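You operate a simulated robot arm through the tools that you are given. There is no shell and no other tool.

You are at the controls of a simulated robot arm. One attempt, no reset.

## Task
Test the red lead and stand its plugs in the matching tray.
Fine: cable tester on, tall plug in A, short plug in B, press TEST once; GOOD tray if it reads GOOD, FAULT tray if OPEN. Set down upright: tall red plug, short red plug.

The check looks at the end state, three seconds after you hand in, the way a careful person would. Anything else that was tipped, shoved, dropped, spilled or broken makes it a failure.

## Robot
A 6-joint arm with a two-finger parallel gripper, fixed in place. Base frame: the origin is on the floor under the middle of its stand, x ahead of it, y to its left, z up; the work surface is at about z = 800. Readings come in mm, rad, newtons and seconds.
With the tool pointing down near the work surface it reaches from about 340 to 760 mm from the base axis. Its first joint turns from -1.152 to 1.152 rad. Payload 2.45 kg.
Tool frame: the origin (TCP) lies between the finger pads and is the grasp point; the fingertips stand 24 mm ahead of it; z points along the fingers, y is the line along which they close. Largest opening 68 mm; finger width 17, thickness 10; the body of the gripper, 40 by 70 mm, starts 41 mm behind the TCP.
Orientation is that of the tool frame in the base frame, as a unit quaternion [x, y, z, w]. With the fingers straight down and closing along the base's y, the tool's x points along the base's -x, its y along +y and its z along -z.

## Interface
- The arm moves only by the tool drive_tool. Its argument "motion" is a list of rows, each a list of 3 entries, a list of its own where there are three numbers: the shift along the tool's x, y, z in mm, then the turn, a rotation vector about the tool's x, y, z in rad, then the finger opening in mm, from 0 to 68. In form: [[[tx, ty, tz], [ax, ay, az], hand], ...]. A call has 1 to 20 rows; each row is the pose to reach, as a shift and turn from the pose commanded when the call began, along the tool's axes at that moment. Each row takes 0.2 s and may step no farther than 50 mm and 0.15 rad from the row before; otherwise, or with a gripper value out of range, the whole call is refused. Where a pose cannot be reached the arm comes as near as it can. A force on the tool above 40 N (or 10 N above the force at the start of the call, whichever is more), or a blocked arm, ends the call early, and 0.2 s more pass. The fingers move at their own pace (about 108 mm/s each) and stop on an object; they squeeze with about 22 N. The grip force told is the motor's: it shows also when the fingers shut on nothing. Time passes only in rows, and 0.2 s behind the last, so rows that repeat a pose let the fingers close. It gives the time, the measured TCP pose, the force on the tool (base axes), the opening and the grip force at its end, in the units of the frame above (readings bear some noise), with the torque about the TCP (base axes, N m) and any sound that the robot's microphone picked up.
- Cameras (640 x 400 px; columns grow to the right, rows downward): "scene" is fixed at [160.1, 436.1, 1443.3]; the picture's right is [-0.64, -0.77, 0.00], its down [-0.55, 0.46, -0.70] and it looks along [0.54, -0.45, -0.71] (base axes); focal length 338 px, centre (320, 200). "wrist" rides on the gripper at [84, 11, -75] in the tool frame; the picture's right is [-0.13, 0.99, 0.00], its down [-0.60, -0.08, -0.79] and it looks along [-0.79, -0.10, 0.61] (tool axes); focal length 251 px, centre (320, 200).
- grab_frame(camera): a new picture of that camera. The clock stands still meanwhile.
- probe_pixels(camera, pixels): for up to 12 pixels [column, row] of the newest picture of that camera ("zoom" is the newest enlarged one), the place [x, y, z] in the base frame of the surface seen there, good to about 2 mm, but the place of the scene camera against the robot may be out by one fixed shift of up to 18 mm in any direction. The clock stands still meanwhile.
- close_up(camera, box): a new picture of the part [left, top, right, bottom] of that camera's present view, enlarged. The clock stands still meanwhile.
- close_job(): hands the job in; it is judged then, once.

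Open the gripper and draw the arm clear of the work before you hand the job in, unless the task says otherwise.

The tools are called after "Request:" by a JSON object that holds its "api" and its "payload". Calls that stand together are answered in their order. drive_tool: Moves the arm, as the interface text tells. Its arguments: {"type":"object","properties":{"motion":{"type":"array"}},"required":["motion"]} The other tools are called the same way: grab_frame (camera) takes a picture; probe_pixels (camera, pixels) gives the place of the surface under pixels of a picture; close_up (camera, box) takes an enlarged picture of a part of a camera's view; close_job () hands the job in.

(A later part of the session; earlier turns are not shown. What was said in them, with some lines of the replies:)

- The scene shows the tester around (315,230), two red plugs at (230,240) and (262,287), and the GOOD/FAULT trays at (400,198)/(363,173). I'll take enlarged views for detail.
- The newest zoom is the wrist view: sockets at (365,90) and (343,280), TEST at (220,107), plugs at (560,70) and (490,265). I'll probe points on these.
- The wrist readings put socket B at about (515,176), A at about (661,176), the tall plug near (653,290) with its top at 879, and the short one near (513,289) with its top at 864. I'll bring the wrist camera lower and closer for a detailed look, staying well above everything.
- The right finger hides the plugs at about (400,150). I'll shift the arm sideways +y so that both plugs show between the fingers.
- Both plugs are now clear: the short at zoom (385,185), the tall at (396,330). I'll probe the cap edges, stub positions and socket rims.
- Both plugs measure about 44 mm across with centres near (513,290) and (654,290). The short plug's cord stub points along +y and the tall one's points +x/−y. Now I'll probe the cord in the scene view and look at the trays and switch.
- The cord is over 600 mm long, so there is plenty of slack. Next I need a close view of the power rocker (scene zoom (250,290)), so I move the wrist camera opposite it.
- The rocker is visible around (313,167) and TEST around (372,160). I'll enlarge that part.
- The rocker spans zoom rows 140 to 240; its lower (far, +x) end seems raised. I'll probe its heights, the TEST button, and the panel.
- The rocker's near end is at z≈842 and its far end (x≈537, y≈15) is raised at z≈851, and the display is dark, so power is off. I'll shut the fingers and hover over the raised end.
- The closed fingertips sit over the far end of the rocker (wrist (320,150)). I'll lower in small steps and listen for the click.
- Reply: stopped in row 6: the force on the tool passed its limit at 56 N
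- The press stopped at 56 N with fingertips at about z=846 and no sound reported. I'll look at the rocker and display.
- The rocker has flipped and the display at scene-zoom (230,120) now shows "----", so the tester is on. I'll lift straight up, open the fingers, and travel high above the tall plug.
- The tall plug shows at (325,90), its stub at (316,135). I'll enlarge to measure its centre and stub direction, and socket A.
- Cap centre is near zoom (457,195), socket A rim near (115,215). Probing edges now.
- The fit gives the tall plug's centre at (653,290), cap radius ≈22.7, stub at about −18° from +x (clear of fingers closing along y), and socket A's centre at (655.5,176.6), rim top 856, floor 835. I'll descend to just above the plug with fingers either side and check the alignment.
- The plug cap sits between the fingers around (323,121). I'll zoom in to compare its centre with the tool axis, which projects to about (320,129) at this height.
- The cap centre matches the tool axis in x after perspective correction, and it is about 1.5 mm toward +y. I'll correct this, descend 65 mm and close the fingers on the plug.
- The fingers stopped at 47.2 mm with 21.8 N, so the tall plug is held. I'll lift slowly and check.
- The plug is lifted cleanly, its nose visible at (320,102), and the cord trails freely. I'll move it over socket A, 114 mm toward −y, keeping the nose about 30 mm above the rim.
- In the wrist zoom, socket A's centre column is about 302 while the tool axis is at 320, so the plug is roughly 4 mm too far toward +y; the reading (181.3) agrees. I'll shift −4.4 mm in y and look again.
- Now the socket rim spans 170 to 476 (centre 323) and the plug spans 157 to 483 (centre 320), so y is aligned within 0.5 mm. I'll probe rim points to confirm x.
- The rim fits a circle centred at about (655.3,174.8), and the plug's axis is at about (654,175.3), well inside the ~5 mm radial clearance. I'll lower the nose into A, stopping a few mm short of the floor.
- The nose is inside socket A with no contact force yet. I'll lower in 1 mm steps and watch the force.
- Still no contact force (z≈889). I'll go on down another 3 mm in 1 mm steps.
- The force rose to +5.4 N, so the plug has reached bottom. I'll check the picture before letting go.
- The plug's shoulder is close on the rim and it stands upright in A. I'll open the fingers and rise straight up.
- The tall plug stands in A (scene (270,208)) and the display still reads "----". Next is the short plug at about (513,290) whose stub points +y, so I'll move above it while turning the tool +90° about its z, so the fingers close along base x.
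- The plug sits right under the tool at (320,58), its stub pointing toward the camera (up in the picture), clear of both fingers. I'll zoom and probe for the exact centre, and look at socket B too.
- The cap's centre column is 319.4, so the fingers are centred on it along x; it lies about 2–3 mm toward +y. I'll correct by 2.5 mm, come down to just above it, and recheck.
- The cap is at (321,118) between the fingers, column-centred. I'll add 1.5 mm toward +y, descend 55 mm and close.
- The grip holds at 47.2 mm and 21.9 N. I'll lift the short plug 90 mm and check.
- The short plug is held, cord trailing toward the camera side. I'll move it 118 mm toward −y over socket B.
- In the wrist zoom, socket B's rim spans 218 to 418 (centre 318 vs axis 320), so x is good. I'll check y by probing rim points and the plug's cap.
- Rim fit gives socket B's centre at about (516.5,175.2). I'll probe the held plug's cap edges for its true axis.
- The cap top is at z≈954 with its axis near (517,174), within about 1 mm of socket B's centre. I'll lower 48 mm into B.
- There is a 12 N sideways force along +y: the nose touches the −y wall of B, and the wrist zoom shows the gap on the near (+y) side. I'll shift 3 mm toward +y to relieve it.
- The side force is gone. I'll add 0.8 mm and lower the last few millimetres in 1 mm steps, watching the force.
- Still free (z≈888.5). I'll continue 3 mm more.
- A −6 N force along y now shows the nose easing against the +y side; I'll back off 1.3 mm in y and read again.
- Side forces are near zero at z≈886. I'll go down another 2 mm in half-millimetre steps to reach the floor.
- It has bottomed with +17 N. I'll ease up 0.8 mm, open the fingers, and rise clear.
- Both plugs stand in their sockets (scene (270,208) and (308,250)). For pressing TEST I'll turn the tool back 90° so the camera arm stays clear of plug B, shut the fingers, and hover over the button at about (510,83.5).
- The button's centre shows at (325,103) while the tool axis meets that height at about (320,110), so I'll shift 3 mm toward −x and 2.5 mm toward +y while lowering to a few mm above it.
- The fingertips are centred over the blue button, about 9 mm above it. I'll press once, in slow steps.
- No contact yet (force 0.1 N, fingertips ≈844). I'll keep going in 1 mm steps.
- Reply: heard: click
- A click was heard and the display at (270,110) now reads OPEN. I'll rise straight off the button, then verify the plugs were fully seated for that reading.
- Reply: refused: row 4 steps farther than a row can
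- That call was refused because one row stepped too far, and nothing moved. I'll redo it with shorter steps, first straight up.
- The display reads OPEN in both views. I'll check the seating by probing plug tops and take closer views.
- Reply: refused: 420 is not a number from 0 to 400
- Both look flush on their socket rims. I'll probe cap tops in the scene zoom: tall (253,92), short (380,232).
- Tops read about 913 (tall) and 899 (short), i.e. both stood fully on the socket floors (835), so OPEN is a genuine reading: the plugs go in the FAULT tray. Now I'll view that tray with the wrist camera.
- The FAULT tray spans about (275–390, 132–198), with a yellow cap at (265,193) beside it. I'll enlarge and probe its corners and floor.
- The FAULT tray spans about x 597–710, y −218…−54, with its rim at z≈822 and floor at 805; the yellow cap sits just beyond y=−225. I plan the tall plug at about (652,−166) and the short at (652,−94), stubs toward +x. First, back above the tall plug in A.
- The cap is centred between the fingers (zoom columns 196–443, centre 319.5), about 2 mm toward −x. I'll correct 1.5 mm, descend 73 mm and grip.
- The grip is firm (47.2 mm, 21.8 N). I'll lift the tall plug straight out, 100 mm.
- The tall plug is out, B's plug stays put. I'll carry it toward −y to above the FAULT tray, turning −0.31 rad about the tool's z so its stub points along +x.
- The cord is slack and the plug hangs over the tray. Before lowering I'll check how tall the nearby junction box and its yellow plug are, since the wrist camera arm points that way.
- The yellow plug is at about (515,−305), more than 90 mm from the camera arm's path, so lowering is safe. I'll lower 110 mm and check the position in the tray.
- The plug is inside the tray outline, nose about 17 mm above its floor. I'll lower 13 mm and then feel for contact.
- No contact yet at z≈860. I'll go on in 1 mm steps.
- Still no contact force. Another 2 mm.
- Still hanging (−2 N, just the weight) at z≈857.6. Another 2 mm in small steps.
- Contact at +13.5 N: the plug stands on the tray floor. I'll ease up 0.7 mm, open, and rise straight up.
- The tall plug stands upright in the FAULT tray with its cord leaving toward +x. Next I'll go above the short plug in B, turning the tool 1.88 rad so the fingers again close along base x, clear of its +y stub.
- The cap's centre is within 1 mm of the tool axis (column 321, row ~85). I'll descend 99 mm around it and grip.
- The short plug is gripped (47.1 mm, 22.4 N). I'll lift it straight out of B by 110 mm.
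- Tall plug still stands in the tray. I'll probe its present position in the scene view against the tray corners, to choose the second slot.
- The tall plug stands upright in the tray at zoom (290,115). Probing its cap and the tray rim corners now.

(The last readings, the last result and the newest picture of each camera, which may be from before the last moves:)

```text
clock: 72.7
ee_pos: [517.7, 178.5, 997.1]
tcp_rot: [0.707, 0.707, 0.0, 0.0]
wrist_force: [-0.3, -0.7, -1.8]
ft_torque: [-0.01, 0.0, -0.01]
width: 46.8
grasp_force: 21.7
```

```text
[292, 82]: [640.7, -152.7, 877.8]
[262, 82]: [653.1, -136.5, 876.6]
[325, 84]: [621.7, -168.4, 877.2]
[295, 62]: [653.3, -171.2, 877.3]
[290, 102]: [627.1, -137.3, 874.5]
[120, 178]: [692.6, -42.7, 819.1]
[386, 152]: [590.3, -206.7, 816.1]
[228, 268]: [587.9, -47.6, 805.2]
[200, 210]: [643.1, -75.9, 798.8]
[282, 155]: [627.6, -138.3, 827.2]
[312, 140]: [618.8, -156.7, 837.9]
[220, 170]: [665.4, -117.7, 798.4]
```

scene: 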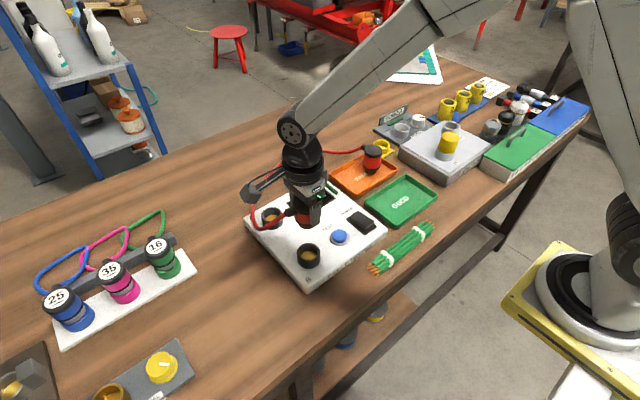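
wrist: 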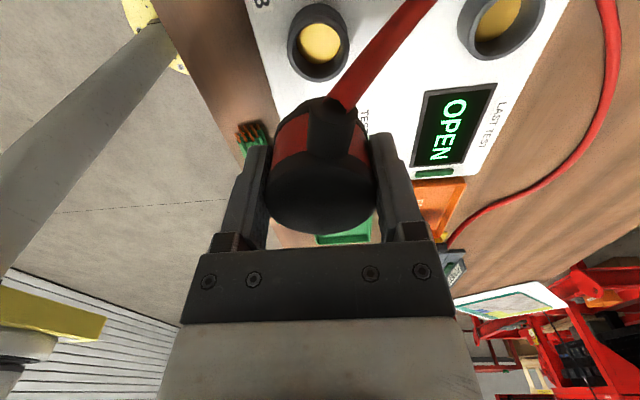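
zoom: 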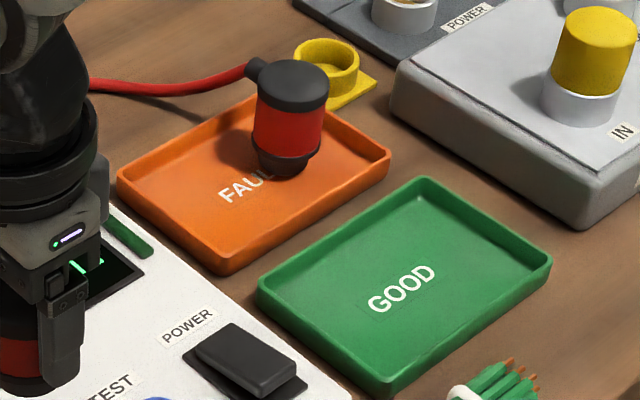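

Corrected for the scene camera's offset, the tall plug is at about (649,−164), leaving ample room at (652,−93). I'll carry the short plug there, high, keeping the tool's heading.

Request:
{"api": "drive_tool", "payload": {"motion": [[[-12, 6, 0], [0, 0, 0], 30], [[-36, 18, 0], [0, 0, 0], 30], [[-64, 32, 0], [0, 0, 0], 30], [[-94, 47, 0], [0, 0, 0], 30], [[-124, 62, 0], [0, 0, 0], 30], [[-154, 77, 0], [0, 0, 0], 30], [[-184, 92, 0], [0, 0, 0], 30], [[-214, 107, 0], [0, 0, 0], 30], [[-242, 120, 0], [0, 0, 0], 30], [[-262, 130, 0], [0, 0, 0], 30], [[-272, 135, 0], [0, 0, 0], 30], [[-272, 135, 0], [0, 0, 0], 30], [[-272, 135, 0], [0, 0, 0], 30]]}}

Request:
{"api": "grab_frame", "payload": {"camera": "wrist"}}

Request:
{"api": "grab_frame", "payload": {"camera": "scene"}}

```text
clock: 75.5
ee_pos: [651.9, -92.8, 997.5]
tcp_rot: [0.707, 0.708, 0.0, 0.0]
wrist_force: [0.1, -0.2, -1.8]
ft_torque: [0.02, 0.02, 0.01]
width: 46.9
grasp_force: 21.6
```

```text
taken
```

wrist: 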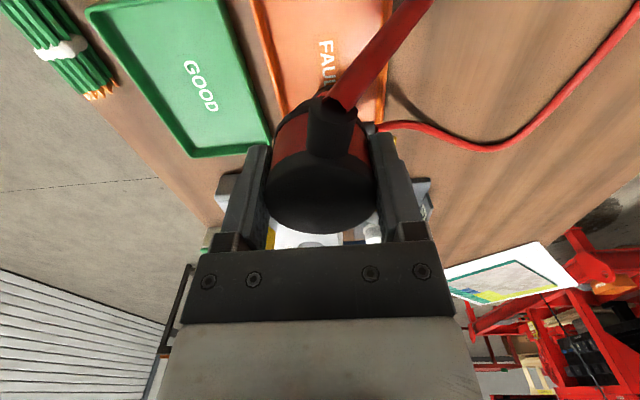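

```text
taken
```

scene: 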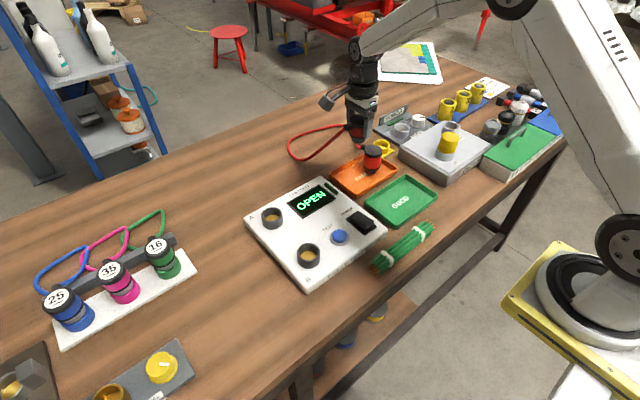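

The cord trails loosely behind the tester and the tall plug still stands. The short plug is at (652,−93) over the tray; I'll lower 122 mm.

Request:
{"api": "drive_tool", "payload": {"motion": [[[0, 0, 20], [0, 0, 0], 30], [[0, 0, 42], [0, 0, 0], 30], [[0, 0, 64], [0, 0, 0], 30], [[0, 0, 84], [0, 0, 0], 30], [[0, 0, 102], [0, 0, 0], 30], [[0, 0, 115], [0, 0, 0], 30], [[0, 0, 122], [0, 0, 0], 30], [[0, 0, 122], [0, 0, 0], 30]]}}

Request:
{"api": "grab_frame", "payload": {"camera": "wrist"}}

Request:
{"api": "close_up", "payload": {"camera": "scene", "box": [280, 100, 440, 220]}}

```text
clock: 77.3
ee_pos: [649.9, -93.7, 874.2]
tcp_rot: [0.707, 0.707, 0.0, 0.0]
wrist_force: [-0.3, 0.4, -1.5]
ft_torque: [0.04, 0.0, -0.02]
width: 46.9
grasp_force: 21.8
```

```text
taken
```

wrist: 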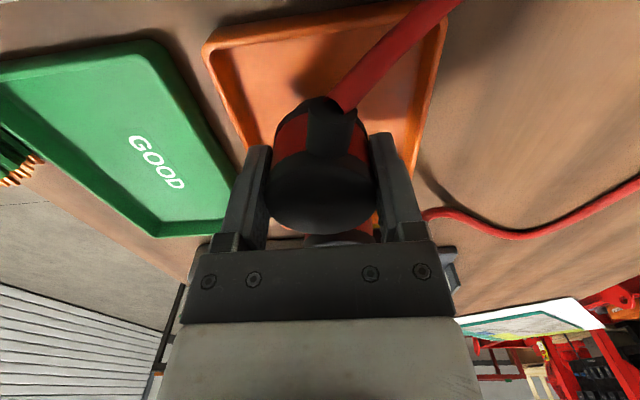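

```text
3.33 times, centred on (360, 160) of scene
```

zoom: 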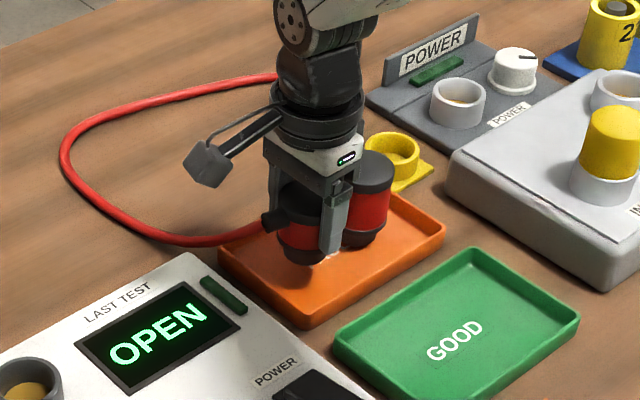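

All is clear: the short plug hangs beside the tall one within the tray, about 18 mm above its floor. I'll lower 14 mm and then feel for contact.

Request:
{"api": "drive_tool", "payload": {"motion": [[[0, 0, 6], [0, 0, 0], 30], [[0, 0, 11], [0, 0, 0], 30], [[0, 0, 14], [0, 0, 0], 30], [[0, 0, 15], [0, 0, 0], 30], [[0, 0, 15], [0, 0, 0], 30]]}}

```text
clock: 78.5
ee_pos: [649.6, -93.5, 859.1]
tcp_rot: [0.707, 0.707, -0.001, -0.001]
wrist_force: [0.2, 0.7, -0.8]
ft_torque: [0.02, 0.0, -0.02]
width: 46.7
grasp_force: 22.3
```

No contact yet at z≈859. Going on in sub-millimetre steps.

Request:
{"api": "drive_tool", "payload": {"motion": [[[0, 0, 0.8], [0, 0, 0], 30], [[0, 0, 1.6], [0, 0, 0], 30], [[0, 0, 1.6], [0, 0, 0], 30]]}}

```text
clock: 79.3
ee_pos: [651.1, -93.3, 857.6]
tcp_rot: [0.707, 0.707, 0.0, 0.0]
wrist_force: [0.0, -0.4, -0.6]
ft_torque: [-0.01, -0.02, 0.02]
width: 46.9
grasp_force: 21.9
```

Still hanging. Another 1.6 mm.

Request:
{"api": "drive_tool", "payload": {"motion": [[[0, 0, 0.8], [0, 0, 0], 30], [[0, 0, 1.6], [0, 0, 0], 30], [[0, 0, 1.6], [0, 0, 0], 30]]}}

```text
clock: 80.1
ee_pos: [650.6, -93.2, 856.2]
tcp_rot: [0.707, 0.708, 0.0, 0.0]
wrist_force: [-0.7, 0.0, 1.3]
ft_torque: [0.01, 0.06, 0.0]
width: 46.9
grasp_force: 21.8
```

The force has turned positive (+1.3 N, about 3 N over the weight), so the plug just rests on the tray floor. I'll open the fingers and rise straight up.

Request:
{"api": "drive_tool", "payload": {"motion": [[[0, 0, 0.2], [0, 0, 0], 30], [[0, 0, 0.2], [0, 0, 0], 52], [[0, 0, 0.2], [0, 0, 0], 64], [[0, 0, 0.2], [0, 0, 0], 64], [[0, 0, -15], [0, 0, 0], 64], [[0, 0, -40], [0, 0, 0], 64], [[0, 0, -80], [0, 0, 0], 64], [[0, 0, -120], [0, 0, 0], 64], [[0, 0, -150], [0, 0, 0], 64]]}}

Request:
{"api": "grab_frame", "payload": {"camera": "wrist"}}

Request:
{"api": "grab_frame", "payload": {"camera": "scene"}}

```text
clock: 82.1
ee_pos: [652.2, -92.6, 1006.1]
tcp_rot: [0.707, 0.707, 0.0, 0.0]
wrist_force: [-0.3, 0.0, 0.1]
ft_torque: [0.01, -0.01, 0.01]
width: 64.0
grasp_force: 0.0
```

```text
taken
```

wrist: 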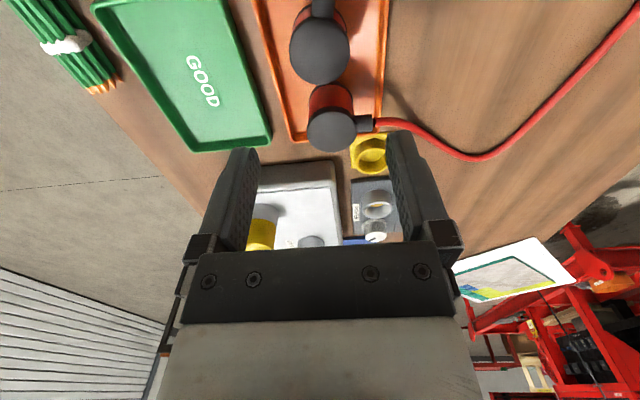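

```text
taken
```

scene: 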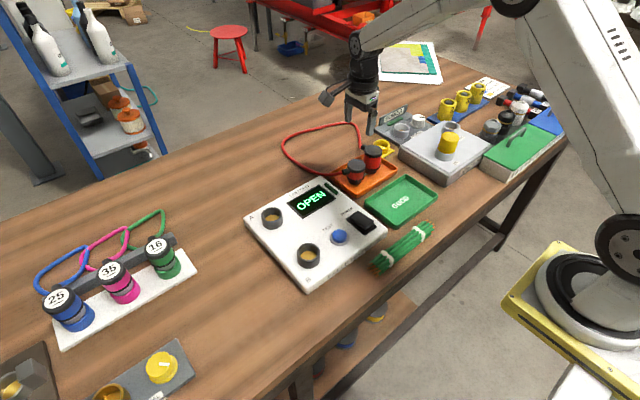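

Both plugs stand in the FAULT tray (scene (356,172) and (372,155)). I'll draw the arm up and back, well clear, then inspect the result.

Request:
{"api": "drive_tool", "payload": {"motion": [[[0, 0, -40], [0, 0, 0], 64], [[20, -25, -65], [0, 0, 0], 64], [[40, -50, -90], [0, 0, 0], 64], [[60, -80, -110], [0, 0, 0], 64], [[85, -110, -130], [0, 0, 0], 64], [[110, -145, -145], [0, 0, 0], 64], [[135, -180, -160], [0, 0, 0], 64], [[160, -210, -165], [0, 0, 0], 64], [[160, -210, -165], [0, 0, 0], 64]]}}

Request:
{"api": "grab_frame", "payload": {"camera": "scene"}}

Request:
{"api": "close_up", "payload": {"camera": "scene", "box": [270, 100, 450, 230]}}

```text
clock: 84.1
ee_pos: [439.8, 65.9, 1169.7]
tcp_rot: [0.707, 0.707, 0.0, 0.001]
wrist_force: [0.0, 0.3, -2.1]
ft_torque: [0.01, -0.02, 0.01]
width: 63.9
grasp_force: 0.1
```

```text
taken
```

scene: 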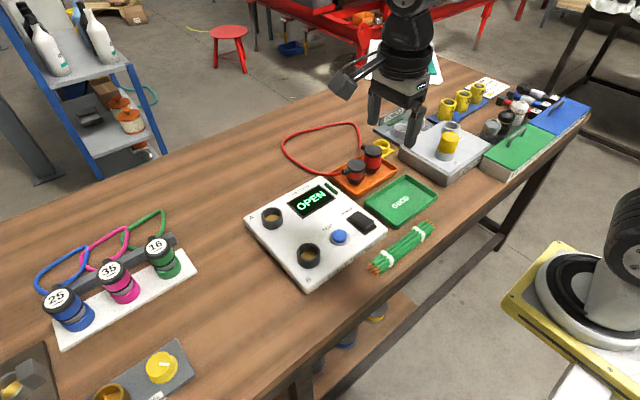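

```text
3.08 times, centred on (360, 165) of scene
```

zoom: 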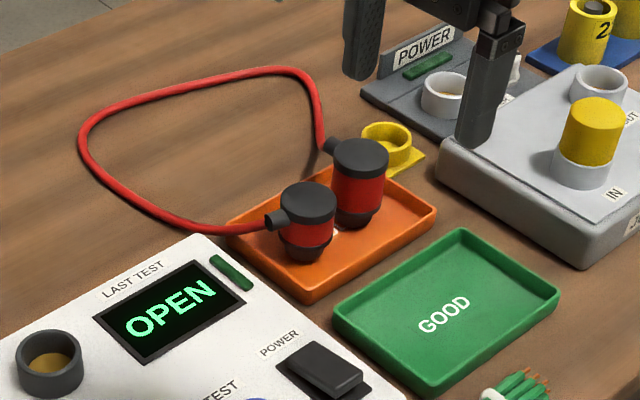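

Both red plugs stand upright in the orange FAULT tray, the display still reads OPEN, and nothing else moved. I'll do one last height check on the two caps.

Request:
{"api": "probe_pixels", "payload": {"camera": "zoom", "pixels": [[360, 152], [345, 150], [375, 158], [308, 200], [295, 195], [322, 205], [270, 265], [400, 205]]}}

```text
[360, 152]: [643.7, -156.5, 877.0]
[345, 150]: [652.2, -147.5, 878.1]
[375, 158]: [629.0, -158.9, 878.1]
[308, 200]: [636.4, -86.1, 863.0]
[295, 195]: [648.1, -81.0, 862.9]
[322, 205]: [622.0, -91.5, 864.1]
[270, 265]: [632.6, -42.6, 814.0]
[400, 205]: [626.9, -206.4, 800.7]
```

The caps are level (tall about 877–878, short about 863–864 across each top), so both plugs stand upright in the FAULT tray, and the gripper is open and clear. I hand the job in.

Request:
{"api": "close_job", "payload": {}}

```text
The job is handed in.
```

The red lead read OPEN, so I stood both of its plugs in the FAULT tray, and the job is handed in.

- **Test:** I switched the cable tester on, put the tall plug in A and the short plug in B, and pressed TEST once. Both plugs were fully seated when it read OPEN.
- **End state:** Both plugs stand upright, side by side in the FAULT tray, and their caps are level in the final check. The lead's cord lies loosely on the bench behind the tray and tester.
- **Surroundings:** In the last pictures nothing else had been tipped or moved. The tester is still on and shows OPEN. The gripper is open and the arm is clear of the work.

While going into B, the short plug's nose pressed lightly on the side of the socket, up to about 12 N. I shifted it a few millimetres before seating it.
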